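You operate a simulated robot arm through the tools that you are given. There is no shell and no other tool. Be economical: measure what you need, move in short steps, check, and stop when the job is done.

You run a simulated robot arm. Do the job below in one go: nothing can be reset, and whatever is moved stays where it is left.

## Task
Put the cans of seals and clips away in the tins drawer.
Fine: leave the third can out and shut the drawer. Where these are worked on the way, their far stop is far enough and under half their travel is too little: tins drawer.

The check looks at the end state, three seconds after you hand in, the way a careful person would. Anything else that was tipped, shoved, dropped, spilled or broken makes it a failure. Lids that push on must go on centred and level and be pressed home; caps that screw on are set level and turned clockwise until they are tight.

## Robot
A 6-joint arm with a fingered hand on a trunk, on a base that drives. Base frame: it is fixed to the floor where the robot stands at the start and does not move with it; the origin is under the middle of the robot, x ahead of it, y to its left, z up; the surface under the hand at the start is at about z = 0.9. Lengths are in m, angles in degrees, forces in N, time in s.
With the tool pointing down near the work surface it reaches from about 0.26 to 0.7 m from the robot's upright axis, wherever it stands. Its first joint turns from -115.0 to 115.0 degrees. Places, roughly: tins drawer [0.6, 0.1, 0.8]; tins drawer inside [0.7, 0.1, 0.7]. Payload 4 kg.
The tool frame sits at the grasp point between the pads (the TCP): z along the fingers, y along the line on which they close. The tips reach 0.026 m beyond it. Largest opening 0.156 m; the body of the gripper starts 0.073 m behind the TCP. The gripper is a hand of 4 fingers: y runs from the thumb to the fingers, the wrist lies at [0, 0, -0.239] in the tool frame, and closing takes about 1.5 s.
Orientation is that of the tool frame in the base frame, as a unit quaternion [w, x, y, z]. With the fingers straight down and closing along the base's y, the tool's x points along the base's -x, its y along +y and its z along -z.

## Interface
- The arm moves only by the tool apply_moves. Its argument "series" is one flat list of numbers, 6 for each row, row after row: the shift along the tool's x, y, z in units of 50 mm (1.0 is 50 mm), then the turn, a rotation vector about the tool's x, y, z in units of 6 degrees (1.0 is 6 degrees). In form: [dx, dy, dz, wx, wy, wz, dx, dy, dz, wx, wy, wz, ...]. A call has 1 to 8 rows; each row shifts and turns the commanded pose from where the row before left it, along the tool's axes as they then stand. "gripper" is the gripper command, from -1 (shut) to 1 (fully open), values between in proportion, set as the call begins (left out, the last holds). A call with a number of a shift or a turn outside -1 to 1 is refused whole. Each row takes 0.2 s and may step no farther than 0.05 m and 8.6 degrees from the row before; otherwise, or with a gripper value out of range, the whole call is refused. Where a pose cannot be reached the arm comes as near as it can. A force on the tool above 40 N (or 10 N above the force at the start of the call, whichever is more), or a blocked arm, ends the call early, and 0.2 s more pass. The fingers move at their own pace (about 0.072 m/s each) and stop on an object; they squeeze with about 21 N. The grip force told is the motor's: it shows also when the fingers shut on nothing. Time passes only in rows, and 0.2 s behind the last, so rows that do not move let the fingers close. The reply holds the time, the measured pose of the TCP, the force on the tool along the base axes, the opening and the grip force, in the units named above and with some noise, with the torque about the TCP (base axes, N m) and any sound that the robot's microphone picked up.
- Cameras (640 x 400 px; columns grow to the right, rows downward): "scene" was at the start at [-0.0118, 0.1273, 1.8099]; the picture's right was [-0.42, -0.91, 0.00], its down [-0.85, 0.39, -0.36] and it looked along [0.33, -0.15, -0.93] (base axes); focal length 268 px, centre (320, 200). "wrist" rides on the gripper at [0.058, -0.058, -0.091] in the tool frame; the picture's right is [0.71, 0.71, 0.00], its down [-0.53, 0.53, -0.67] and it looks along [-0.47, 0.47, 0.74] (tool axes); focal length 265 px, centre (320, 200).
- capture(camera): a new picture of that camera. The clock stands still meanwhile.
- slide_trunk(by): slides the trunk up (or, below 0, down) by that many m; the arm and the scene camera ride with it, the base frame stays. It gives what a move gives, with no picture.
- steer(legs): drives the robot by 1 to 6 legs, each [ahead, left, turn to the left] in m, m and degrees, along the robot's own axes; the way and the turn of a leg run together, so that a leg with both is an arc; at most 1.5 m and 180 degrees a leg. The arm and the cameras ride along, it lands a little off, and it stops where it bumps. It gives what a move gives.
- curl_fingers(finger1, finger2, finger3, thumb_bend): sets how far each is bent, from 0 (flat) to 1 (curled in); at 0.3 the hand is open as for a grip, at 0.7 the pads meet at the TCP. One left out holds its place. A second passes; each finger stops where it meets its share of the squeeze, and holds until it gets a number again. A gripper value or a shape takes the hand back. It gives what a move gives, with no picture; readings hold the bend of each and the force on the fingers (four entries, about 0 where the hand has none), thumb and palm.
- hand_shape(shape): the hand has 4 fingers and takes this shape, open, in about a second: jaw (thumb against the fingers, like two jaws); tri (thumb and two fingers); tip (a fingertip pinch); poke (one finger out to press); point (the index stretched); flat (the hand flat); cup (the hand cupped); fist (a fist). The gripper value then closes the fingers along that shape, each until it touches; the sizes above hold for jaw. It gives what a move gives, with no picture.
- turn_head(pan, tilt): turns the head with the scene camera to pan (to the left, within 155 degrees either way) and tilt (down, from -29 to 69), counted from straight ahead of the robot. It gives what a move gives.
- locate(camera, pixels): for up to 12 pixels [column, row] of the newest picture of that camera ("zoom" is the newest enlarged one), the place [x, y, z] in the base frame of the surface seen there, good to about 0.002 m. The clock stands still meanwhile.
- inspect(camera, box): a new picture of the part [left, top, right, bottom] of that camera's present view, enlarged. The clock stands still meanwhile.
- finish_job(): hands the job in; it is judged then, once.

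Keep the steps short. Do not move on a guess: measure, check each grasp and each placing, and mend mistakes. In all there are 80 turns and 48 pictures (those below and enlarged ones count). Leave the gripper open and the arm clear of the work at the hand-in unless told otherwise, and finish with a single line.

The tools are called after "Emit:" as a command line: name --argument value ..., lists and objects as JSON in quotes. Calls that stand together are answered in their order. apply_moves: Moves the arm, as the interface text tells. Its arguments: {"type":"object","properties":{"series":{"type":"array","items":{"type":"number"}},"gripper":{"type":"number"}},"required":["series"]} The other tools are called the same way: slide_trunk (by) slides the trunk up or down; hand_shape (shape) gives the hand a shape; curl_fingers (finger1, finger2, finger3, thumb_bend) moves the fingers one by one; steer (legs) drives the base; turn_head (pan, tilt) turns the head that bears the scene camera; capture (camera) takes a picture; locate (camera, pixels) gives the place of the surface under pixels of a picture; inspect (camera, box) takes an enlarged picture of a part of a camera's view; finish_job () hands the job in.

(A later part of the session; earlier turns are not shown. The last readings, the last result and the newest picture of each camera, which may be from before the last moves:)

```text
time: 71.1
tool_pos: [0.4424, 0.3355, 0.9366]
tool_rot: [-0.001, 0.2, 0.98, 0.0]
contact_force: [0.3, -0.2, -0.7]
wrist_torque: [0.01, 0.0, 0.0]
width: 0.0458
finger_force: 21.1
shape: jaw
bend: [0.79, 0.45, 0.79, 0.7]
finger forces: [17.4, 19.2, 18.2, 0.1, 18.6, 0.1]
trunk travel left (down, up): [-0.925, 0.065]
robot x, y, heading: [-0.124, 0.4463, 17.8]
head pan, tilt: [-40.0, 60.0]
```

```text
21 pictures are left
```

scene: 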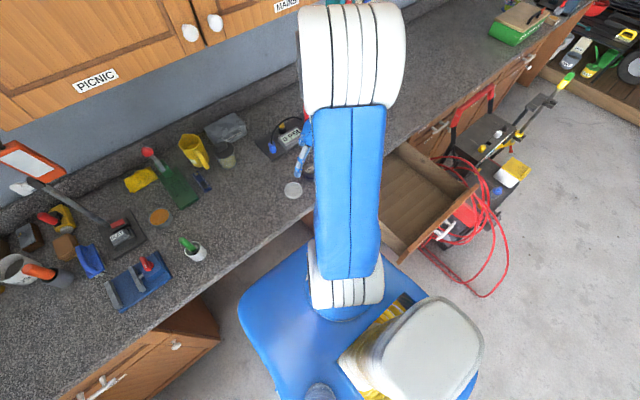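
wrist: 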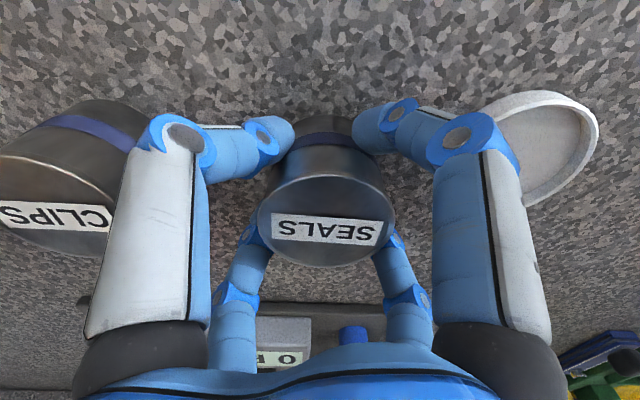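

SEALS is held by all four fingers (width 0.046, ~18 N each). Lift 0.15 m and start across.

Emit:
apply_moves --series '[0, 0, -0.6, 0, 0, 0, 0, 0, -0.8, 0, 0, 0, 0, 0, -0.8, 0, 0, 0, 0, 0, -0.8, 0, 0, 0, 0.175, -0.897, 0, 0, 0, 0, 0.175, -0.897, 0, 0, 0, 0, 0.175, -0.897, 0, 0, 0, 0, 0.175, -0.897, 0, 0, 0, 0]'

Emit:
apply_moves --series '[0.175, -0.897, 0, 0, 0, 0, 0.175, -0.897, 0, 0, 0, 0, 0.175, -0.897, 0, 0, 0, 0, 0.175, -0.897, 0, 0, 0, 0, 0.175, -0.897, 0, 0, 0, 0]'

Emit:
capture --camera "scene"

Emit:
capture --camera "wrist"

```text
time: 72.9
tool_pos: [0.3351, 0.181, 1.084]
tool_rot: [0.001, 0.2, 0.98, 0.002]
contact_force: [-0.3, -0.4, -0.5]
wrist_torque: [0.0, 0.0, 0.02]
width: 0.0456
finger_force: 20.9
shape: jaw
bend: [0.79, 0.45, 0.79, 0.7]
finger forces: [17.4, 19.3, 18.1, 0.0, 18.9, 0.0]
trunk travel left (down, up): [-0.925, 0.065]
robot x, y, heading: [-0.1237, 0.4496, 17.7]
head pan, tilt: [-40.0, 60.0]
```

```text
time: 74.1
tool_pos: [0.2094, -0.0048, 1.0819]
tool_rot: [-0.001, 0.2, 0.98, 0.001]
contact_force: [0.5, -0.2, -2.3]
wrist_torque: [-0.05, -0.04, 0.0]
width: 0.0458
finger_force: 20.7
shape: jaw
bend: [0.79, 0.45, 0.79, 0.7]
finger forces: [17.4, 19.5, 18.3, 0.1, 18.9, 0.0]
trunk travel left (down, up): [-0.925, 0.065]
robot x, y, heading: [-0.1219, 0.4503, 17.7]
head pan, tilt: [-40.0, 60.0]
```

```text
20 pictures are left
```

scene: 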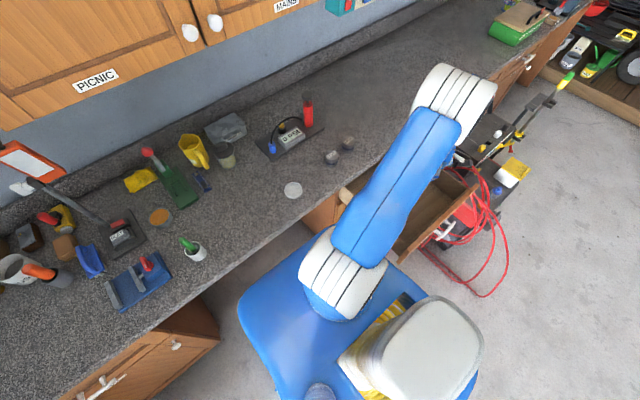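

```text
19 pictures are left
```

wrist: 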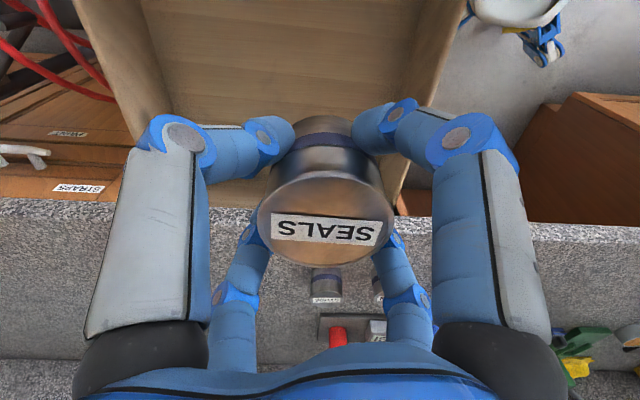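

The can hangs over the drawer. I measure the drawer walls before lowering.

Emit:
locate --camera "wrist" --pixels '[[398, 100], [440, 60], [425, 110], [408, 190], [240, 60], [110, 60], [90, 15], [160, 60], [320, 5], [240, 160], [420, 210], [320, 225]]'

```text
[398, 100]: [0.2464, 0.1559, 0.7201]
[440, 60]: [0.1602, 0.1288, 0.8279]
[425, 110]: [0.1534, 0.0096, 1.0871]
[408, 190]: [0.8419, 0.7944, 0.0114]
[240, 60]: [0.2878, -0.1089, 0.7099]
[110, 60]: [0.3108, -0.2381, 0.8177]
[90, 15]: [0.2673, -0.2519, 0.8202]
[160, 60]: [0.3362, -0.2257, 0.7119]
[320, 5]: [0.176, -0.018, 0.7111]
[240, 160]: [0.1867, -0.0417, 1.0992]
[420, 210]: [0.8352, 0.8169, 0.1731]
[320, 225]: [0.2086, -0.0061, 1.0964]
```

Interior spans t≈-0.315…0.065, floor z≈0.711; the can is 0.13 m from the left wall. I lower the trunk 0.2 m, then the arm.

Emit:
slide_trunk --by -0.2

Emit:
apply_moves --series '[0, 0, 0.6, 0, 0, 0, 0, 0, 0.6, 0, 0, 0, 0, 0, 0.6, 0, 0, 0, 0, 0, 0.5, 0, 0, 0]'

```text
time: 76.3
tool_pos: [0.21, -0.0058, 0.8824]
tool_rot: [-0.001, 0.2, 0.98, 0.0]
contact_force: [0.6, 0.2, -1.8]
wrist_torque: [-0.04, 0.02, 0.04]
width: 0.0459
finger_force: 21.9
shape: jaw
bend: [0.79, 0.45, 0.79, 0.7]
finger forces: [17.4, 19.4, 18.1, 0.0, 18.9, 0.1]
trunk travel left (down, up): [-0.725, 0.265]
robot x, y, heading: [-0.1233, 0.4542, 17.7]
head pan, tilt: [-40.0, 60.0]
```

```text
time: 77.3
tool_pos: [0.2105, -0.0051, 0.7681]
tool_rot: [0.0, 0.2, 0.98, 0.0]
contact_force: [0.3, -1.0, -1.4]
wrist_torque: [-0.01, 0.04, 0.01]
width: 0.0459
finger_force: 20.8
shape: jaw
bend: [0.79, 0.45, 0.79, 0.7]
finger forces: [17.3, 19.4, 18.2, 0.1, 18.8, 0.0]
trunk travel left (down, up): [-0.725, 0.265]
robot x, y, heading: [-0.1203, 0.4471, 17.7]
head pan, tilt: [-40.0, 60.0]
```

Now z=0.768, about 0.02 m above contact. I lower in small steps watching force.

Emit:
apply_moves --series '[0, 0, 0.2, 0, 0, 0, 0, 0, 0.1, 0, 0, 0, 0, 0, 0.06, 0, 0, 0]'

```text
time: 78.1
tool_pos: [0.2093, -0.0055, 0.7488]
tool_rot: [-0.001, 0.2, 0.98, 0.002]
contact_force: [-0.6, -0.6, -1.1]
wrist_torque: [-0.02, -0.01, 0.03]
width: 0.0459
finger_force: 21.3
shape: jaw
bend: [0.79, 0.45, 0.79, 0.7]
finger forces: [17.3, 19.4, 18.2, 0.0, 18.9, 0.1]
trunk travel left (down, up): [-0.725, 0.265]
robot x, y, heading: [-0.1279, 0.4496, 17.6]
head pan, tilt: [-40.0, 60.0]
```

Emit:
apply_moves --series '[0, 0, 0.04, 0, 0, 0, 0, 0, 0.04, 0, 0, 0]'

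```text
time: 78.7
tool_pos: [0.2102, -0.0052, 0.7471]
tool_rot: [0.001, 0.2, 0.98, -0.001]
contact_force: [0.3, 0.8, 14.2]
wrist_torque: [0.15, -0.02, 0.02]
width: 0.0459
finger_force: 21.1
shape: jaw
bend: [0.79, 0.44, 0.79, 0.7]
finger forces: [18.8, 22.0, 19.4, 0.0, 19.4, 0.0]
trunk travel left (down, up): [-0.725, 0.265]
robot x, y, heading: [-0.1242, 0.45, 17.6]
head pan, tilt: [-40.0, 60.0]
```

The can stands on the drawer floor (14 N up). Release and lift off.

Emit:
apply_moves --series '[0, 0, 0, 0, 0, 0, 0, 0, 0, 0, 0, 0, 0, 0, 0, 0, 0, 0, 0, 0, 0, 0, 0, 0, 0, 0, 0, 0, 0, 0, 0, 0, 0, 0, 0, 0]' --gripper 0.25

Emit:
apply_moves --series '[0, 0, -0.6, 0, 0, 0, 0, 0, -0.8, 0, 0, 0, 0, 0, -0.9, 0, 0, 0, 0, 0, -0.9, 0, 0, 0]'

Emit:
slide_trunk --by 0.2

Emit:
capture --camera "wrist"

```text
time: 80.1
tool_pos: [0.2098, -0.0056, 0.7445]
tool_rot: [-0.001, 0.2, 0.98, 0.001]
contact_force: [0.5, -0.8, 0.7]
wrist_torque: [-0.03, 0.0, -0.03]
width: 0.0969
finger_force: 0.0
shape: jaw
bend: [0.32, 0.32, 0.32, 0.7]
finger forces: [0.1, 0.1, 0.1, 0.0, 0.0, 0.0]
trunk travel left (down, up): [-0.725, 0.265]
robot x, y, heading: [-0.1212, 0.449, 17.4]
head pan, tilt: [-40.0, 60.0]
```

```text
time: 81.1
tool_pos: [0.2066, -0.0026, 0.9049]
tool_rot: [-0.001, 0.2, 0.98, 0.001]
contact_force: [-0.3, 0.1, 0.3]
wrist_torque: [-0.02, 0.01, -0.01]
width: 0.097
finger_force: 0.0
shape: jaw
bend: [0.32, 0.32, 0.32, 0.7]
finger forces: [0.0, 0.0, 0.0, 0.0, 0.1, 0.1]
trunk travel left (down, up): [-0.725, 0.265]
robot x, y, heading: [-0.1262, 0.4499, 17.5]
head pan, tilt: [-40.0, 60.0]
```

```text
time: 83.2
tool_pos: [0.2078, -0.0035, 1.1051]
tool_rot: [-0.001, 0.2, 0.98, 0.0]
contact_force: [-0.1, -0.5, 0.6]
wrist_torque: [-0.03, -0.03, 0.0]
width: 0.0973
finger_force: 0.0
shape: jaw
bend: [0.32, 0.32, 0.32, 0.7]
finger forces: [0.1, 0.1, 0.0, 0.0, 0.1, 0.0]
trunk travel left (down, up): [-0.925, 0.065]
robot x, y, heading: [-0.1213, 0.4482, 17.4]
head pan, tilt: [-40.0, 60.0]
```

```text
18 pictures are left
```

wrist: 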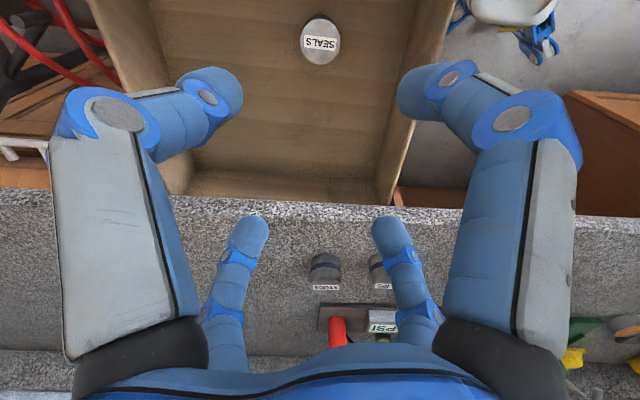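

SEALS stands upright in the drawer. Now over to CLIPS, est. (0.474,0.230).

Emit:
apply_moves --series '[-0.383, 0.8, 0, 0, 0, 0, -0.383, 0.8, 0, 0, 0, 0, -0.383, 0.8, 0, 0, 0, 0, -0.383, 0.8, 0, 0, 0, 0, -0.383, 0.8, 0, 0, 0, 0, -0.383, 0.8, 0, 0, 0, 0, -0.383, 0.8, 0, 0, 0, 0, -0.383, 0.8, 0, 0, 0, 0]'

Emit:
apply_moves --series '[0, 0, 0.7, 0, 0, 0, 0, 0, 0.7, 0, 0, 0]'

Emit:
capture --camera "wrist"

```text
time: 85.0
tool_pos: [0.4737, 0.2313, 1.1048]
tool_rot: [-0.001, 0.2, 0.98, 0.0]
contact_force: [0.1, 0.2, 1.0]
wrist_torque: [-0.01, 0.0, 0.01]
width: 0.0969
finger_force: 0.1
shape: jaw
bend: [0.32, 0.32, 0.32, 0.7]
finger forces: [0.0, 0.0, 0.0, 0.0, 0.0, 0.1]
trunk travel left (down, up): [-0.925, 0.065]
robot x, y, heading: [-0.1251, 0.4481, 17.8]
head pan, tilt: [-40.0, 60.0]
```

```text
time: 85.6
tool_pos: [0.4736, 0.2306, 1.0338]
tool_rot: [-0.001, 0.2, 0.98, 0.0]
contact_force: [1.2, 0.2, 0.4]
wrist_torque: [-0.01, 0.02, 0.01]
width: 0.0972
finger_force: 0.0
shape: jaw
bend: [0.32, 0.32, 0.32, 0.7]
finger forces: [0.1, 0.0, 0.0, 0.0, 0.1, 0.0]
trunk travel left (down, up): [-0.925, 0.065]
robot x, y, heading: [-0.1212, 0.4491, 17.4]
head pan, tilt: [-40.0, 60.0]
```

```text
17 pictures are left
```

wrist: 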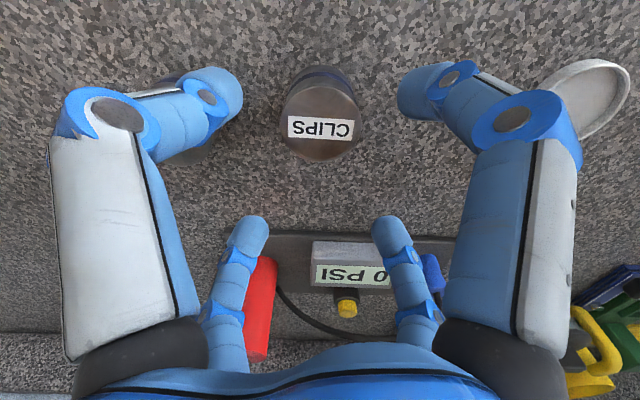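

Emit:
locate --camera "wrist" --pixels '[[282, 122], [358, 122], [320, 90], [320, 158], [320, 240], [265, 260], [250, 222], [390, 222]]'

```text
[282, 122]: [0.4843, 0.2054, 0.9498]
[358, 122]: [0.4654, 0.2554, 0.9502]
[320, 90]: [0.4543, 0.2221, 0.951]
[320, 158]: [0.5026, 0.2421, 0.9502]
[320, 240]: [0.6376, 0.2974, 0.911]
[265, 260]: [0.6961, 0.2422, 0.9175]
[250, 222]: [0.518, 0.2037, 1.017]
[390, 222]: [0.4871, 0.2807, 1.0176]
```

CLIPS centre ≈(0.477,0.2315). Small shift, descend to z≈0.936, and close.

Emit:
apply_moves --series '[-0.055, 0.045, 0.6, 0, 0, 0, 0, 0, 0.7, 0, 0, 0, 0, 0, 0.66, 0, 0, 0]'

Emit:
apply_moves --series '[0, 0, 0, 0, 0, 0, 0, 0, 0, 0, 0, 0, 0, 0, 0, 0, 0, 0, 0, 0, 0, 0, 0, 0, 0, 0, 0, 0, 0, 0, 0, 0, 0, 0, 0, 0, 0, 0, 0, 0, 0, 0]' --gripper -1

Emit:
apply_moves --series '[0, 0, -0.6, 0, 0, 0, 0, 0, -0.8, 0, 0, 0, 0, 0, -0.8, 0, 0, 0, 0, 0, -0.8, 0, 0, 0]'

Emit:
capture --camera "wrist"

```text
time: 86.4
tool_pos: [0.4784, 0.2295, 0.9362]
tool_rot: [-0.001, 0.2, 0.98, 0.0]
contact_force: [0.2, -0.8, -0.6]
wrist_torque: [-0.03, -0.02, 0.0]
width: 0.097
finger_force: 0.0
shape: jaw
bend: [0.32, 0.32, 0.32, 0.7]
finger forces: [0.0, 0.0, 0.1, 0.1, 0.0, 0.0]
trunk travel left (down, up): [-0.925, 0.065]
robot x, y, heading: [-0.1223, 0.4495, 17.6]
head pan, tilt: [-40.0, 60.0]
```

```text
time: 88.0
tool_pos: [0.4786, 0.2296, 0.937]
tool_rot: [-0.001, 0.201, 0.98, 0.0]
contact_force: [0.3, -0.7, 0.7]
wrist_torque: [-0.03, 0.0, -0.01]
width: 0.0459
finger_force: 21.0
shape: jaw
bend: [0.79, 0.44, 0.79, 0.7]
finger forces: [17.4, 19.2, 18.2, 0.1, 18.7, 0.1]
trunk travel left (down, up): [-0.925, 0.065]
robot x, y, heading: [-0.1217, 0.4451, 17.5]
head pan, tilt: [-40.0, 60.0]
```

```text
time: 89.0
tool_pos: [0.4763, 0.2308, 1.0901]
tool_rot: [0.0, 0.201, 0.98, 0.0]
contact_force: [-0.4, 0.1, -1.5]
wrist_torque: [-0.03, -0.01, -0.02]
width: 0.0458
finger_force: 21.4
shape: jaw
bend: [0.79, 0.44, 0.79, 0.7]
finger forces: [17.3, 19.2, 18.4, 0.0, 18.5, 0.0]
trunk travel left (down, up): [-0.925, 0.065]
robot x, y, heading: [-0.1252, 0.4521, 17.8]
head pan, tilt: [-40.0, 60.0]
```

```text
16 pictures are left
```

wrist: 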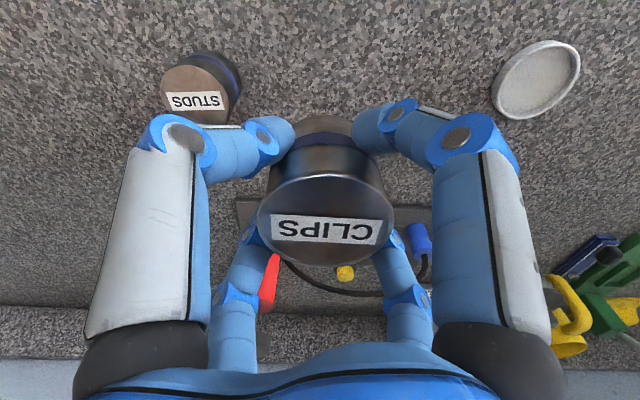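

CLIPS is held, STUDS undisturbed. Carry it over the drawer to (0.243,-0.100).

Emit:
apply_moves --series '[0.19, -0.88, 0, 0, 0, 0, 0.19, -0.88, 0, 0, 0, 0, 0.19, -0.88, 0, 0, 0, 0, 0.19, -0.88, 0, 0, 0, 0, 0.19, -0.88, 0, 0, 0, 0, 0.19, -0.88, 0, 0, 0, 0]'

Emit:
apply_moves --series '[0.19, -0.88, 0, 0, 0, 0, 0.19, -0.88, 0, 0, 0, 0, 0.19, -0.88, 0, 0, 0, 0]'

Emit:
slide_trunk --by -0.2

Emit:
capture --camera "wrist"

```text
time: 90.4
tool_pos: [0.3207, 0.0095, 1.0904]
tool_rot: [0.001, 0.2, 0.98, 0.001]
contact_force: [-0.2, -0.4, -1.4]
wrist_torque: [0.04, -0.03, -0.04]
width: 0.0459
finger_force: 20.7
shape: jaw
bend: [0.79, 0.44, 0.79, 0.7]
finger forces: [17.1, 19.3, 18.3, 0.0, 18.8, 0.0]
trunk travel left (down, up): [-0.925, 0.065]
robot x, y, heading: [-0.1207, 0.4535, 17.5]
head pan, tilt: [-40.0, 60.0]
```

```text
time: 91.2
tool_pos: [0.2405, -0.0984, 1.0875]
tool_rot: [0.0, 0.2, 0.98, 0.001]
contact_force: [-0.2, -1.8, -1.3]
wrist_torque: [0.02, 0.03, -0.01]
width: 0.0456
finger_force: 21.4
shape: jaw
bend: [0.79, 0.44, 0.79, 0.7]
finger forces: [17.3, 19.2, 18.3, 0.1, 18.9, 0.1]
trunk travel left (down, up): [-0.925, 0.065]
robot x, y, heading: [-0.1215, 0.449, 17.3]
head pan, tilt: [-40.0, 60.0]
```

```text
time: 93.4
tool_pos: [0.2398, -0.0974, 0.888]
tool_rot: [-0.001, 0.2, 0.98, 0.001]
contact_force: [-0.1, 0.3, -1.5]
wrist_torque: [-0.03, 0.0, 0.0]
width: 0.0458
finger_force: 21.3
shape: jaw
bend: [0.79, 0.44, 0.79, 0.7]
finger forces: [17.2, 19.2, 18.2, 0.0, 18.7, 0.0]
trunk travel left (down, up): [-0.725, 0.265]
robot x, y, heading: [-0.1227, 0.4501, 17.5]
head pan, tilt: [-40.0, 60.0]
```

```text
15 pictures are left
```

wrist: 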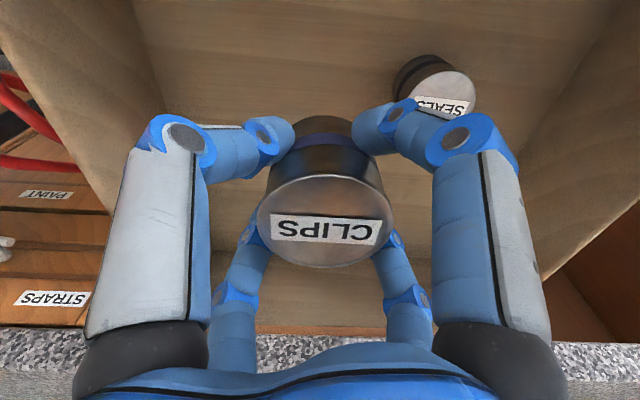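

Clear of SEALS and walls. Descend to just above the floor, then in fine steps.

Emit:
apply_moves --series '[0, 0, 0.7, 0, 0, 0, 0, 0, 0.7, 0, 0, 0, 0, 0, 0.7, 0, 0, 0, 0, 0, 0.5, 0, 0, 0]'

Emit:
apply_moves --series '[0, 0, 0.08, 0, 0, 0, 0, 0, 0.06, 0, 0, 0]'

```text
time: 94.4
tool_pos: [0.2397, -0.0949, 0.7569]
tool_rot: [0.0, 0.2, 0.98, 0.0]
contact_force: [0.8, -0.1, -1.9]
wrist_torque: [0.02, 0.02, 0.0]
width: 0.0457
finger_force: 20.8
shape: jaw
bend: [0.79, 0.44, 0.79, 0.7]
finger forces: [17.2, 19.1, 18.4, 0.0, 18.7, 0.0]
trunk travel left (down, up): [-0.725, 0.265]
robot x, y, heading: [-0.1217, 0.446, 17.5]
head pan, tilt: [-40.0, 60.0]
```

```text
time: 95.0
tool_pos: [0.2383, -0.0939, 0.7552]
tool_rot: [-0.001, 0.199, 0.98, 0.001]
contact_force: [0.1, 0.4, -1.2]
wrist_torque: [0.02, 0.02, 0.02]
width: 0.0456
finger_force: 21.1
shape: jaw
bend: [0.79, 0.44, 0.79, 0.7]
finger forces: [17.2, 19.1, 18.4, 0.1, 18.5, 0.0]
out of reach, approached as far as the arm can: row 1
trunk travel left (down, up): [-0.725, 0.265]
robot x, y, heading: [-0.1219, 0.4507, 17.8]
head pan, tilt: [-40.0, 60.0]
```

The arm is at its reach limit; I use the trunk for the last 8 mm.

Emit:
slide_trunk --by -0.007

```text
time: 95.6
tool_pos: [0.2389, -0.0934, 0.7482]
tool_rot: [0.001, 0.2, 0.98, 0.0]
contact_force: [-0.3, 1.3, 4.2]
wrist_torque: [0.1, 0.0, 0.0]
width: 0.0456
finger_force: 21.2
shape: jaw
bend: [0.79, 0.44, 0.79, 0.7]
finger forces: [17.9, 20.1, 18.5, 0.0, 18.8, 0.0]
trunk travel left (down, up): [-0.718, 0.272]
robot x, y, heading: [-0.1238, 0.4482, 17.5]
head pan, tilt: [-40.0, 60.0]
```

Contact felt (4 N). Release, then straight up by trunk.

Emit:
apply_moves --series '[0, 0, 0, 0, 0, 0, 0, 0, 0, 0, 0, 0, 0, 0, 0, 0, 0, 0, 0, 0, 0, 0, 0, 0, 0, 0, 0, 0, 0, 0, 0, 0, 0, 0, 0, 0]' --gripper 0.25

Emit:
slide_trunk --by 0.27

Emit:
capture --camera "wrist"

```text
time: 97.0
tool_pos: [0.2384, -0.0948, 0.7481]
tool_rot: [0.0, 0.2, 0.98, 0.0]
contact_force: [0.1, -0.5, -0.5]
wrist_torque: [-0.03, -0.01, -0.01]
width: 0.0969
finger_force: 0.1
shape: jaw
bend: [0.32, 0.32, 0.32, 0.7]
finger forces: [0.0, 0.0, 0.0, 0.1, 0.0, 0.0]
trunk travel left (down, up): [-0.718, 0.272]
robot x, y, heading: [-0.1227, 0.4508, 17.6]
head pan, tilt: [-40.0, 60.0]
```

```text
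time: 99.7
tool_pos: [0.2384, -0.0948, 1.0174]
tool_rot: [0.0, 0.2, 0.98, 0.001]
contact_force: [0.4, 0.9, 0.5]
wrist_torque: [-0.01, 0.03, -0.03]
width: 0.097
finger_force: 0.0
shape: jaw
bend: [0.32, 0.32, 0.32, 0.7]
finger forces: [0.0, 0.0, 0.0, 0.0, 0.1, 0.0]
trunk travel left (down, up): [-0.988, 0.002]
robot x, y, heading: [-0.1202, 0.4488, 17.7]
head pan, tilt: [-40.0, 60.0]
```

```text
14 pictures are left
```

wrist: 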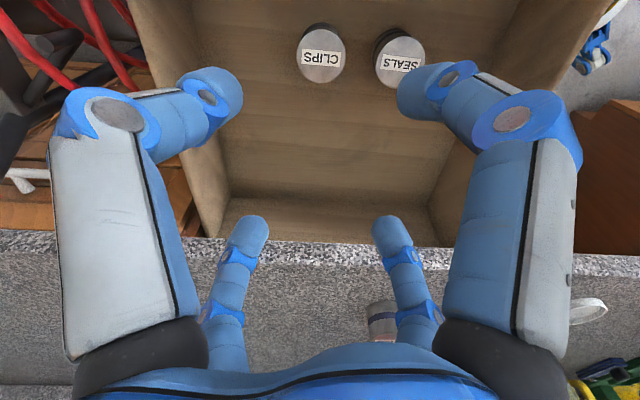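

Both cans stand upright in the drawer. To shut it I'll push squarely from the front, as when opening. First bring the hand back in front of the robot and undo the 42° yaw.

Emit:
apply_moves --series '[0.55, 0.8, 0, 0, 0, 0, 0.55, 0.8, 0, 0, 0, 0, 0.55, 0.8, 0, 0, 0, 0, 0.55, 0.8, 0, 0, 0, 0, 0.55, 0.8, 0, 0, 0, 0, 0.55, 0.8, 0, 0, 0, 0, 0.55, 0.8, 0, 0, 0, 0]'

Emit:
apply_moves --series '[0, 0, 0, 0, 0, -1, 0, 0, 0, 0, 0, -1, 0, 0, 0, 0, 0, -1, 0, 0, 0, 0, 0, -1, 0, 0, 0, 0, 0, -1, 0, 0, 0, 0, 0, -1, 0, 0, 0, 0, 0, -1]'

Emit:
steer --legs '[[-0.75, 0, 0], [0, -0.42, 0]]'

```text
time: 101.3
tool_pos: [0.1757, 0.2405, 1.0149]
tool_rot: [0.0, 0.201, 0.98, 0.0]
contact_force: [-0.3, 0.6, 0.8]
wrist_torque: [-0.01, -0.03, -0.02]
width: 0.0972
finger_force: 0.1
shape: jaw
bend: [0.32, 0.32, 0.32, 0.7]
finger forces: [0.0, 0.0, 0.0, 0.1, 0.0, 0.0]
out of reach, approached as far as the arm can: row 1
trunk travel left (down, up): [-0.988, 0.002]
robot x, y, heading: [-0.125, 0.4499, 17.8]
head pan, tilt: [-40.0, 60.0]
```

```text
time: 102.9
tool_pos: [0.1733, 0.2389, 1.0159]
tool_rot: [0.0, -0.165, 0.986, -0.001]
contact_force: [-0.1, -0.3, -0.3]
wrist_torque: [-0.01, -0.01, 0.02]
width: 0.0974
finger_force: 0.0
shape: jaw
bend: [0.32, 0.32, 0.32, 0.7]
finger forces: [0.1, 0.1, 0.0, 0.0, 0.0, 0.0]
trunk travel left (down, up): [-0.988, 0.002]
robot x, y, heading: [-0.1191, 0.4483, 17.3]
head pan, tilt: [-40.0, 60.0]
```

```text
time: 118.2
tool_pos: [-0.4193, -0.3812, 1.0171]
tool_rot: [0.0, -0.163, 0.987, -0.001]
contact_force: [0.5, 0.6, -0.1]
wrist_torque: [0.02, -0.03, 0.0]
width: 0.0974
finger_force: 0.1
shape: jaw
bend: [0.32, 0.32, 0.32, 0.7]
finger forces: [0.0, 0.0, 0.0, 0.0, 0.0, 0.0]
trunk travel left (down, up): [-0.988, 0.002]
robot x, y, heading: [-0.7104, -0.1707, 17.4]
head pan, tilt: [-40.0, 60.0]
```

The robot is again in front of the drawer. I raise and extend the hand to the earlier pose and turn it level, in three calls, then make a fist.

Emit:
apply_moves --series '[-0.8, 0.21, -0.47, 0, 0, 0, -0.8, 0.21, -0.47, 0, 0, 0, -0.8, 0.21, -0.47, 0, 0, 0, -0.8, 0.21, -0.47, 0, 0, 0, -0.8, 0.21, -0.47, 0, 0, 0, -0.8, 0.21, -0.47, 0, 0, 0, -0.8, 0.21, -0.47, 0, 0, 0, -0.8, 0.21, -0.47, 0, 0, 0]'

Emit:
apply_moves --series '[-0.8, 0.21, -0.47, 0, 0, 0, 0, 0, 0, -0.8248, -0.8248, 0.8248, 0, 0, 0, -0.8248, -0.8248, 0.8248, 0, 0, 0, -0.8248, -0.8248, 0.8248, 0, 0, 0, -0.8248, -0.8248, 0.8248, 0, 0, 0, -0.8248, -0.8248, 0.8248, 0, 0, 0, -0.8248, -0.8248, 0.8248, 0, 0, 0, -0.8248, -0.8248, 0.8248]'

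Emit:
apply_moves --series '[0, 0, 0, -0.8248, -0.8248, 0.8248, 0, 0, 0, -0.8248, -0.8248, 0.8248, 0, 0, 0, -0.8248, -0.8248, 0.8248, 0, 0, 0, -0.8248, -0.8248, 0.8248, 0, 0, 0, -0.8248, -0.8248, 0.8248, 0, 0, 0, -0.8248, -0.8248, 0.8248, 0, 0, 0, -0.8248, -0.8248, 0.8248]'

Emit:
hand_shape --shape "fist"

Emit:
turn_head --pan -5 --tilt 50

Emit:
capture --camera "scene"

```text
time: 120.0
tool_pos: [-0.1419, -0.1974, 1.2012]
tool_rot: [-0.001, -0.163, 0.987, -0.001]
contact_force: [0.0, -0.5, -0.2]
wrist_torque: [0.01, 0.03, -0.01]
width: 0.0974
finger_force: 0.1
shape: jaw
bend: [0.32, 0.32, 0.32, 0.7]
finger forces: [0.0, 0.0, 0.0, 0.0, 0.0, 0.0]
trunk travel left (down, up): [-0.988, 0.002]
robot x, y, heading: [-0.713, -0.1714, 17.4]
head pan, tilt: [-40.0, 60.0]
```

```text
time: 121.8
tool_pos: [-0.111, -0.1783, 1.2303]
tool_rot: [0.239, 0.145, 0.9, 0.333]
contact_force: [0.2, 0.9, 0.0]
wrist_torque: [0.0, 0.0, 0.01]
width: 0.0974
finger_force: 0.0
shape: jaw
bend: [0.32, 0.32, 0.32, 0.7]
finger forces: [0.0, 0.0, 0.0, 0.1, 0.1, 0.0]
trunk travel left (down, up): [-0.988, 0.002]
robot x, y, heading: [-0.7118, -0.1696, 17.4]
head pan, tilt: [-40.0, 60.0]
```

```text
time: 123.4
tool_pos: [-0.0756, -0.1993, 1.2594]
tool_rot: [0.413, 0.413, 0.573, 0.575]
contact_force: [-0.4, -0.6, 0.5]
wrist_torque: [-0.01, -0.01, -0.02]
width: 0.0973
finger_force: 0.0
shape: jaw
bend: [0.32, 0.32, 0.32, 0.7]
finger forces: [0.0, 0.0, 0.0, 0.0, 0.0, 0.1]
out of reach, approached as far as the arm can: row 3, 4, 5, 6
trunk travel left (down, up): [-0.988, 0.002]
robot x, y, heading: [-0.7127, -0.1694, 17.6]
head pan, tilt: [-40.0, 60.0]
```

```text
time: 124.3
tool_pos: [-0.0736, -0.2003, 1.2594]
tool_rot: [0.411, 0.412, 0.574, 0.576]
contact_force: [-0.2, 0.8, -0.9]
wrist_torque: [0.01, -0.01, 0.01]
width: 0.0
finger_force: 0.0
shape: fist
bend: [1.0, 1.0, 1.0, 0.62]
finger forces: [0.0, 0.1, 0.0, 0.0, 0.0, 0.1]
trunk travel left (down, up): [-0.988, 0.002]
robot x, y, heading: [-0.712, -0.1715, 17.5]
head pan, tilt: [-40.0, 60.0]
```

```text
time: 125.3
tool_pos: [-0.074, -0.2004, 1.2597]
tool_rot: [0.412, 0.413, 0.574, 0.576]
contact_force: [-0.1, 0.6, 0.9]
wrist_torque: [0.0, 0.03, -0.03]
width: 0.0
finger_force: 0.1
shape: fist
bend: [1.0, 1.0, 1.0, 0.62]
finger forces: [0.0, 0.0, 0.1, 0.0, 0.0, 0.1]
trunk travel left (down, up): [-0.988, 0.002]
robot x, y, heading: [-0.7127, -0.1725, 17.5]
head pan, tilt: [-5.0, 50.0]
```

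```text
13 pictures are left
```

scene: 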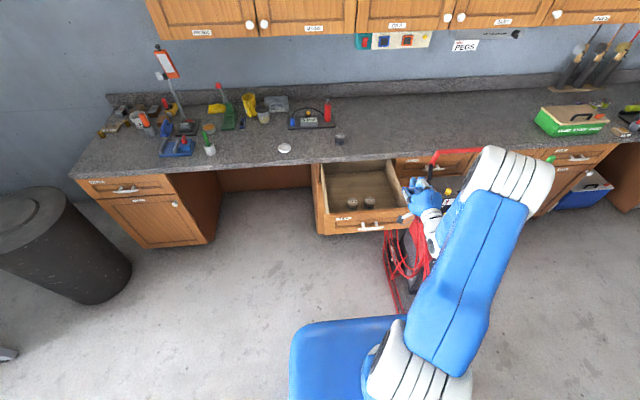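

Both cans visible upright in the drawer. Shift the fist left 0.042 m and lower the trunk 0.48 m to handle height.

Emit:
apply_moves --series '[0.42, 0, 0, 0, 0, 0, 0.42, 0, 0, 0, 0, 0]'

Emit:
slide_trunk --by -0.48

Emit:
inspect --camera "scene" --box '[280, 60, 480, 220]'

```text
time: 125.9
tool_pos: [-0.0727, -0.1695, 1.2722]
tool_rot: [0.407, 0.414, 0.574, 0.577]
contact_force: [0.5, 0.2, 0.6]
wrist_torque: [0.02, 0.0, 0.01]
width: 0.0
finger_force: 0.1
shape: fist
bend: [1.0, 1.0, 1.0, 0.62]
finger forces: [0.1, 0.0, 0.1, 0.0, 0.0, 0.1]
out of reach, approached as far as the arm can: row 1, 2
trunk travel left (down, up): [-0.988, 0.002]
robot x, y, heading: [-0.7111, -0.1761, 17.5]
head pan, tilt: [-5.0, 50.0]
```

```text
refused: -0.48 is not a number from -0.4 to 0.4
```

```text
2.50 times, centred on (380, 140) of scene
```

zoom: 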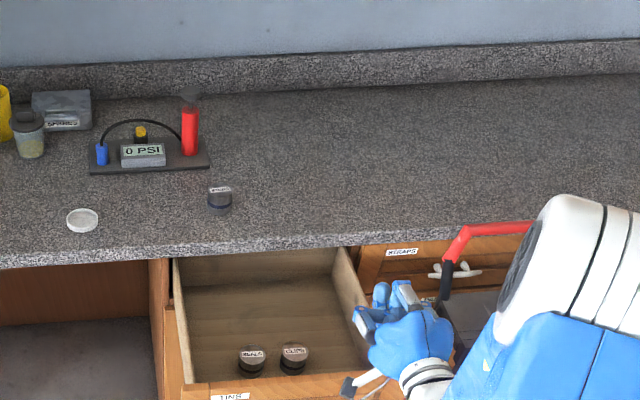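

Lower the trunk in two steps to z≈0.78.

Emit:
slide_trunk --by -0.4

Emit:
slide_trunk --by -0.09

Emit:
inspect --camera "scene" --box '[270, 40, 470, 200]'

Emit:
capture --camera "wrist"

```text
time: 129.8
tool_pos: [-0.0739, -0.1684, 0.8724]
tool_rot: [0.408, 0.413, 0.574, 0.578]
contact_force: [1.2, 0.2, 0.4]
wrist_torque: [-0.02, 0.0, 0.05]
width: 0.0002
finger_force: 0.0
shape: fist
bend: [1.0, 1.0, 1.0, 0.62]
finger forces: [0.0, 0.0, 0.1, 0.1, 0.1, 0.1]
trunk travel left (down, up): [-0.588, 0.402]
robot x, y, heading: [-0.7104, -0.1688, 17.3]
head pan, tilt: [-5.0, 50.0]
```

```text
time: 131.0
tool_pos: [-0.0727, -0.1685, 0.7832]
tool_rot: [0.408, 0.414, 0.573, 0.578]
contact_force: [-0.6, 1.1, 1.1]
wrist_torque: [-0.03, 0.0, 0.0]
width: 0.0001
finger_force: 0.1
shape: fist
bend: [1.0, 1.0, 1.0, 0.62]
finger forces: [0.0, 0.0, 0.0, 0.1, 0.0, 0.1]
trunk travel left (down, up): [-0.498, 0.492]
robot x, y, heading: [-0.7158, -0.1698, 17.3]
head pan, tilt: [-5.0, 50.0]
```

```text
2.50 times, centred on (370, 120) of scene
```

zoom: 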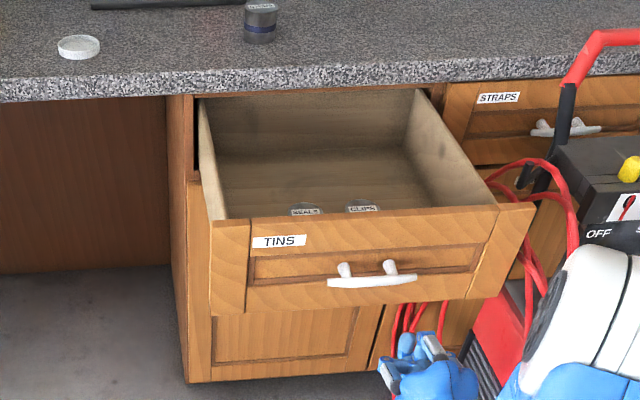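

```text
10 pictures are left
```

wrist: 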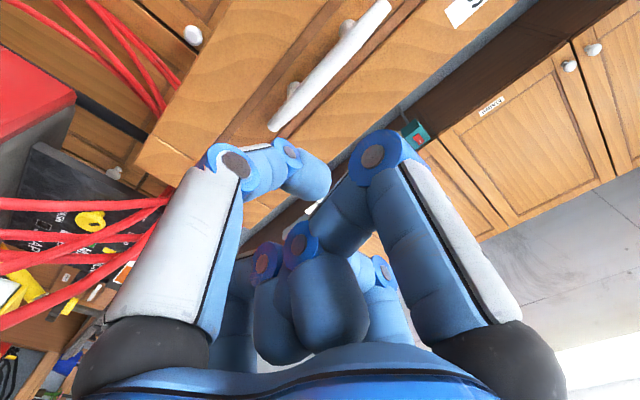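

I measure the bar and the fist's foremost points.

Emit:
locate --camera "wrist" --pixels '[[275, 125], [330, 65], [385, 8], [315, 180], [375, 150], [295, 240], [120, 250], [60, 205], [40, 100], [150, 205]]'

```text
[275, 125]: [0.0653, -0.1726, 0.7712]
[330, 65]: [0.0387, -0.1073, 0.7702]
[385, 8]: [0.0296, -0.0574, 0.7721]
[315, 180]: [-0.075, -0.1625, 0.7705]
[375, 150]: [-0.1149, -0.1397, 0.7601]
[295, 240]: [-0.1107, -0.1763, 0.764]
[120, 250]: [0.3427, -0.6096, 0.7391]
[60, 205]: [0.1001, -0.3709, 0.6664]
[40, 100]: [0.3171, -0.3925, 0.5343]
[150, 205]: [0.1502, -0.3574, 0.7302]
```

The thumb tip (n≈-0.12) leads and points at the bar centre. I drive ahead 0.3 m slowly, pushing the drawer part way.

Emit:
steer --legs '[[0.3, 0, 0]]'

Emit:
capture --camera "scene"

```text
time: 135.4
tool_pos: [0.2091, -0.0806, 0.7834]
tool_rot: [0.407, 0.414, 0.574, 0.578]
contact_force: [0.2, 0.0, 0.5]
wrist_torque: [0.03, 0.0, 0.0]
width: 0.0
finger_force: 0.1
shape: fist
bend: [1.0, 1.0, 1.0, 0.62]
finger forces: [0.0, 0.1, 0.0, 0.0, 0.0, 0.0]
trunk travel left (down, up): [-0.498, 0.492]
robot x, y, heading: [-0.4284, -0.0822, 17.3]
head pan, tilt: [-5.0, 50.0]
```

```text
9 pictures are left
```

scene: 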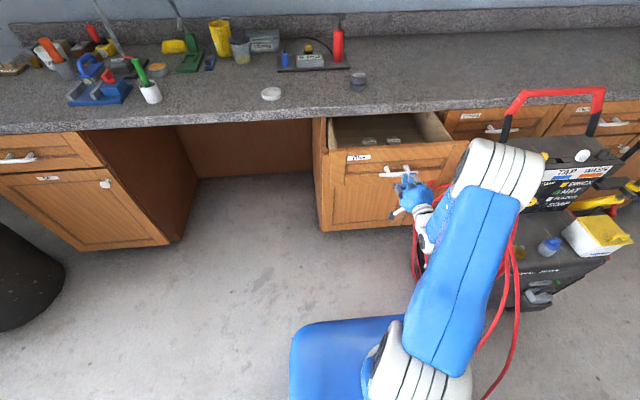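

Drawer is about half shut and cans stand. Continue with the arm, gently.

Emit:
apply_moves --series '[0, 0, 0.25, 0, 0, 0, 0, 0, 0.4, 0, 0, 0, 0, 0, 0.5, 0, 0, 0, 0, 0, 0.5, 0, 0, 0, 0, 0, 0.5, 0, 0, 0, 0, 0, 0.5, 0, 0, 0, 0, 0, 0.4, 0, 0, 0, 0, 0, 0.25, 0, 0, 0]'

Emit:
inspect --camera "scene" --box '[290, 60, 490, 220]'

```text
time: 137.2
tool_pos: [0.3637, -0.0256, 0.7818]
tool_rot: [0.407, 0.414, 0.574, 0.578]
contact_force: [-0.6, -1.5, -0.7]
wrist_torque: [-0.01, 0.0, -0.02]
width: 0.0002
finger_force: 0.0
shape: fist
bend: [1.0, 1.0, 1.0, 0.62]
finger forces: [0.1, 0.0, 0.0, 0.0, 0.0, 0.0]
trunk travel left (down, up): [-0.498, 0.492]
robot x, y, heading: [-0.4287, -0.0771, 17.2]
head pan, tilt: [-5.0, 50.0]
```

```text
2.50 times, centred on (390, 140) of scene
```

zoom: 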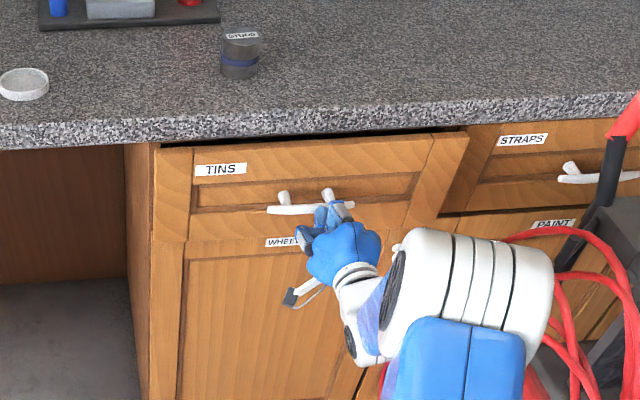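

About 0.05 m remains. Push on until force shows it's home.

Emit:
apply_moves --series '[0, 0, 0.3, 0, 0, 0, 0, 0, 0.3, 0, 0, 0, 0, 0, 0.2, 0, 0, 0, 0, 0, 0.15, 0, 0, 0, 0, 0, 0.1, 0, 0, 0, 0, 0, 0.1, 0, 0, 0]'

Emit:
inspect --camera "scene" --box '[290, 60, 490, 220]'

```text
time: 138.2
tool_pos: [0.4056, -0.012, 0.77]
tool_rot: [0.4, 0.421, 0.579, 0.572]
contact_force: [-20.4, -3.4, -0.6]
wrist_torque: [-0.01, -0.03, 0.0]
width: 0.0003
finger_force: 0.0
shape: fist
bend: [1.0, 1.0, 1.0, 0.76]
finger forces: [0.0, 0.0, 0.0, 0.1, 19.8, 0.0]
trunk travel left (down, up): [-0.498, 0.492]
robot x, y, heading: [-0.4333, -0.0799, 17.7]
head pan, tilt: [-5.0, 50.0]
stopped in row 5: the force on the tool passed its limit at 48 N (the readings are from after the stop); the commanded pose is now the measured one
```

```text
2.50 times, centred on (390, 140) of scene
```

zoom: 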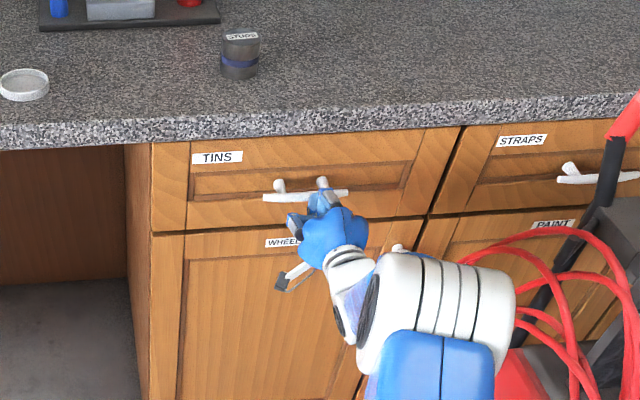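

It looks shut. Withdraw carefully: slightly back, down (so the thumb can't hook the bar), then back.

Emit:
apply_moves --series '[0, 0, -0.1, 0, 0, 0, 0, -0.4, 0, 0, 0, 0, 0, -0.4, 0, 0, 0, 0, 0, -0.2, -0.3, 0, 0, 0, 0, 0, -0.8, 0, 0, 0, 0, 0, -0.8, 0, 0, 0]'

Emit:
steer --legs '[[-0.3, 0, 0]]'

Emit:
inspect --camera "scene" --box '[240, 40, 480, 220]'

Emit:
locate --camera "zoom" --pixels '[[290, 178], [330, 175], [360, 170], [230, 140], [250, 195], [260, 135], [400, 120], [470, 130]]'

```text
time: 139.7
tool_pos: [0.3115, -0.043, 0.7251]
tool_rot: [0.402, 0.42, 0.577, 0.573]
contact_force: [0.4, -0.4, 0.6]
wrist_torque: [0.0, -0.02, 0.01]
width: 0.0001
finger_force: 0.0
shape: fist
bend: [1.0, 1.0, 1.0, 0.62]
finger forces: [0.0, 0.1, 0.1, 0.1, 0.1, 0.0]
trunk travel left (down, up): [-0.498, 0.492]
robot x, y, heading: [-0.4319, -0.0819, 17.5]
head pan, tilt: [-5.0, 50.0]
```

```text
time: 144.1
tool_pos: [0.0248, -0.1324, 0.7267]
tool_rot: [0.402, 0.42, 0.578, 0.572]
contact_force: [-0.7, -0.2, 0.4]
wrist_torque: [0.03, 0.0, 0.0]
width: 0.0
finger_force: 0.0
shape: fist
bend: [1.0, 1.0, 1.0, 0.62]
finger forces: [0.1, 0.0, 0.0, 0.0, 0.0, 0.0]
trunk travel left (down, up): [-0.498, 0.492]
robot x, y, heading: [-0.7158, -0.1727, 17.4]
head pan, tilt: [-5.0, 50.0]
```

```text
2.22 times, centred on (360, 130) of scene
```

zoom: 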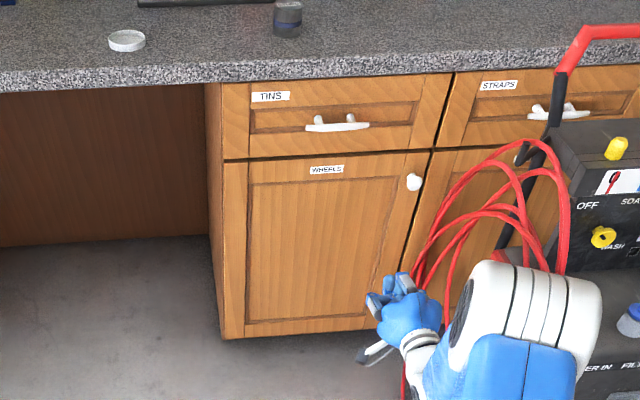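

```text
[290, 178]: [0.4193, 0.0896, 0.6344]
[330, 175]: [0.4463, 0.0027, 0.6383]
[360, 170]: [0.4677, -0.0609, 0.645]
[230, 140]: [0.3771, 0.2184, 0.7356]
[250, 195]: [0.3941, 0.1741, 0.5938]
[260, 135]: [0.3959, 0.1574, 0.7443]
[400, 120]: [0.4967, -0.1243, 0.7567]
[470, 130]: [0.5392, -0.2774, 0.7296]
```

The drawer face is flush with its neighbours (n≈0.426, same as at the start). I back away from the hose, raise the trunk and open the hand.

Emit:
steer --legs '[[-0.15, 0.1, 0]]'

Emit:
slide_trunk --by 0.3

Emit:
hand_shape --shape "jaw"

Emit:
apply_moves --series '[0, 0, 0, 0, 0, 0, 0, 0, 0, 0, 0, 0, 0, 0, 0, 0, 0, 0, 0, 0, 0, 0, 0, 0]' --gripper 1

Emit:
capture --camera "scene"

```text
time: 146.6
tool_pos: [-0.1469, -0.0786, 0.7249]
tool_rot: [0.4, 0.418, 0.58, 0.574]
contact_force: [-0.5, -0.1, -0.2]
wrist_torque: [0.0, 0.0, -0.01]
width: 0.0001
finger_force: 0.0
shape: fist
bend: [1.0, 1.0, 1.0, 0.62]
finger forces: [0.0, 0.1, 0.1, 0.1, 0.0, 0.0]
trunk travel left (down, up): [-0.498, 0.492]
robot x, y, heading: [-0.8899, -0.1243, 17.6]
head pan, tilt: [-5.0, 50.0]
```

```text
time: 149.6
tool_pos: [-0.1457, -0.0782, 1.0249]
tool_rot: [0.4, 0.418, 0.579, 0.574]
contact_force: [0.3, -0.4, 0.6]
wrist_torque: [0.01, 0.0, -0.01]
width: 0.0
finger_force: 0.1
shape: fist
bend: [1.0, 1.0, 1.0, 0.62]
finger forces: [0.0, 0.1, 0.1, 0.0, 0.0, 0.0]
trunk travel left (down, up): [-0.798, 0.192]
robot x, y, heading: [-0.8937, -0.1198, 17.8]
head pan, tilt: [-5.0, 50.0]
```

```text
time: 150.5
tool_pos: [-0.1467, -0.0786, 1.0243]
tool_rot: [0.4, 0.418, 0.579, 0.574]
contact_force: [0.2, -0.2, 0.4]
wrist_torque: [0.0, 0.02, 0.01]
width: 0.1226
finger_force: 0.2
shape: jaw
bend: [1.0, 0.3, 1.0, 0.3]
finger forces: [0.1, 0.0, 0.1, 0.0, 0.0, 0.1]
trunk travel left (down, up): [-0.798, 0.192]
robot x, y, heading: [-0.8969, -0.1189, 17.8]
head pan, tilt: [-5.0, 50.0]
```

```text
time: 151.5
tool_pos: [-0.1458, -0.0787, 1.0245]
tool_rot: [0.399, 0.419, 0.579, 0.574]
contact_force: [0.6, -0.6, -0.4]
wrist_torque: [-0.01, 0.01, -0.02]
width: 0.1226
finger_force: 0.1
shape: jaw
bend: [1.0, 0.3, 1.0, 0.3]
finger forces: [0.1, 0.0, 0.1, 0.1, 0.1, 0.0]
trunk travel left (down, up): [-0.798, 0.192]
robot x, y, heading: [-0.8915, -0.1196, 17.8]
head pan, tilt: [-5.0, 50.0]
```

```text
5 pictures are left
```

scene: 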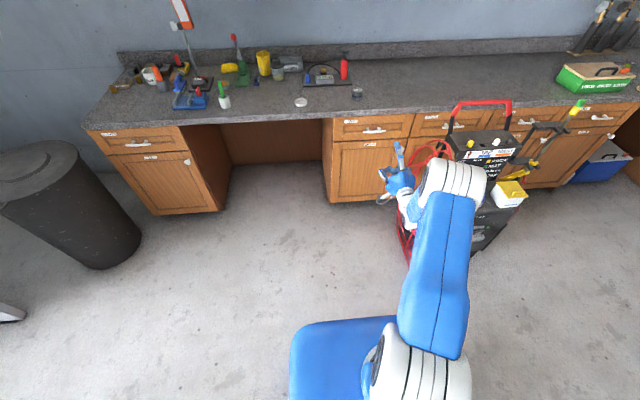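

Two fingers still read bent; I open them one by one.

Emit:
curl_fingers --finger1 0.3 --finger2 0.3 --finger3 0.3 --thumb_bend 0.3

Emit:
apply_moves --series '[0, 0, 0, 0, 0, 0, 0, 0, 0, 0, 0, 0, 0, 0, 0, 0, 0, 0, 0, 0, 0, 0, 0, 0, 0, 0, 0, 0, 0, 0]' --gripper 1

```text
time: 152.5
tool_pos: [-0.1453, -0.0799, 1.0253]
tool_rot: [0.4, 0.418, 0.579, 0.574]
contact_force: [-0.5, -0.2, 0.8]
wrist_torque: [0.01, 0.01, -0.02]
width: 0.0914
finger_force: 0.1
shape: fingers
bend: [1.0, 0.3, 1.0, 0.3]
finger forces: [0.1, 0.0, 0.0, 0.0, 0.1, 0.0]
trunk travel left (down, up): [-0.798, 0.192]
robot x, y, heading: [-0.8895, -0.1245, 17.8]
head pan, tilt: [-5.0, 50.0]
```

```text
time: 153.7
tool_pos: [-0.1451, -0.0788, 1.0256]
tool_rot: [0.399, 0.418, 0.58, 0.574]
contact_force: [0.2, -0.2, 0.4]
wrist_torque: [0.01, 0.01, -0.01]
width: 0.1225
finger_force: 0.1
shape: jaw
bend: [1.0, 0.3, 1.0, 0.3]
finger forces: [0.2, 0.0, 0.0, 0.0, 0.0, 0.0]
trunk travel left (down, up): [-0.798, 0.192]
robot x, y, heading: [-0.8925, -0.12, 17.8]
head pan, tilt: [-5.0, 50.0]
```

Fingers 1 and 3 appear interlocked; I move finger 2 and the thumb flat, then free them one at a time.

Emit:
hand_shape --shape "flat"

Emit:
curl_fingers --finger1 0

Emit:
curl_fingers --finger3 0

Emit:
capture --camera "wrist"

```text
time: 154.6
tool_pos: [-0.1456, -0.0781, 1.0255]
tool_rot: [0.4, 0.418, 0.579, 0.574]
contact_force: [0.3, -0.3, 0.7]
wrist_torque: [0.02, 0.0, -0.03]
width: 0.1501
finger_force: 0.0
shape: flat
bend: [1.0, 0.7, 1.0, 0.76]
finger forces: [0.1, 0.0, 0.0, 0.0, 0.0, 0.0]
trunk travel left (down, up): [-0.798, 0.192]
robot x, y, heading: [-0.8885, -0.121, 17.5]
head pan, tilt: [-5.0, 50.0]
```

```text
time: 155.6
tool_pos: [-0.1459, -0.0774, 1.0249]
tool_rot: [0.4, 0.419, 0.579, 0.574]
contact_force: [-0.2, -0.4, 0.4]
wrist_torque: [-0.02, 0.02, 0.01]
width: 0.038
finger_force: 0.1
shape: fingers
bend: [1.0, 0.7, 1.0, 0.76]
finger forces: [0.1, 0.0, 0.1, 0.0, 0.0, 0.1]
trunk travel left (down, up): [-0.798, 0.192]
robot x, y, heading: [-0.8897, -0.1236, 17.9]
head pan, tilt: [-5.0, 50.0]
```

```text
time: 156.6
tool_pos: [-0.145, -0.0784, 1.0253]
tool_rot: [0.4, 0.419, 0.579, 0.574]
contact_force: [-1.3, 0.1, -0.5]
wrist_torque: [0.02, -0.02, -0.01]
width: 0.0431
finger_force: 0.1
shape: fingers
bend: [1.0, 0.7, 1.0, 0.75]
finger forces: [0.0, 0.0, 0.0, 0.1, 0.0, 0.0]
trunk travel left (down, up): [-0.798, 0.192]
robot x, y, heading: [-0.8946, -0.12, 17.7]
head pan, tilt: [-5.0, 50.0]
```

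```text
4 pictures are left
```

wrist: 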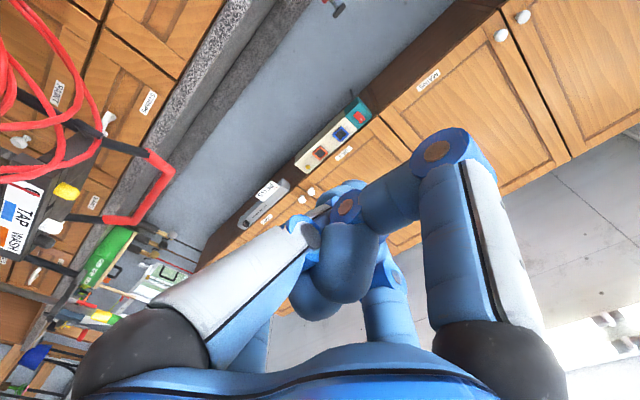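

Fingers 1 and 3 have hooked into each other. I open the other two fully, curl 1 and 3 in, then release one alone.

Emit:
curl_fingers --finger1 1 --finger2 0.1 --finger3 1 --thumb_bend 0.1

Emit:
curl_fingers --finger3 0.3

Emit:
curl_fingers --finger1 0.3

```text
time: 157.6
tool_pos: [-0.146, -0.0785, 1.0245]
tool_rot: [0.4, 0.419, 0.579, 0.574]
contact_force: [-0.5, 0.5, 0.5]
wrist_torque: [0.04, 0.0, 0.01]
width: 0.1102
finger_force: 0.1
shape: fingers
bend: [1.0, 0.1, 1.0, 0.1]
finger forces: [0.0, 0.1, 0.1, 0.0, 0.0, 0.0]
trunk travel left (down, up): [-0.798, 0.192]
robot x, y, heading: [-0.8934, -0.1189, 18.0]
head pan, tilt: [-5.0, 50.0]
```

```text
time: 158.6
tool_pos: [-0.1459, -0.0789, 1.0234]
tool_rot: [0.4, 0.419, 0.579, 0.574]
contact_force: [0.2, 0.2, 0.9]
wrist_torque: [-0.01, 0.0, -0.03]
width: 0.1022
finger_force: 0.0
shape: fingers
bend: [1.0, 0.1, 0.3, 0.1]
finger forces: [0.1, 0.0, 0.0, 0.0, 0.0, 0.1]
trunk travel left (down, up): [-0.798, 0.192]
robot x, y, heading: [-0.8875, -0.1188, 17.6]
head pan, tilt: [-5.0, 50.0]
```

```text
time: 159.6
tool_pos: [-0.1458, -0.0788, 1.0235]
tool_rot: [0.4, 0.418, 0.58, 0.574]
contact_force: [0.1, 0.6, 0.5]
wrist_torque: [-0.01, 0.03, 0.0]
width: 0.1244
finger_force: 0.0
shape: fingers
bend: [0.3, 0.1, 0.3, 0.1]
finger forces: [0.1, 0.0, 0.0, 0.0, 0.1, 0.1]
trunk travel left (down, up): [-0.798, 0.192]
robot x, y, heading: [-0.8904, -0.1192, 18.0]
head pan, tilt: [-5.0, 50.0]
```

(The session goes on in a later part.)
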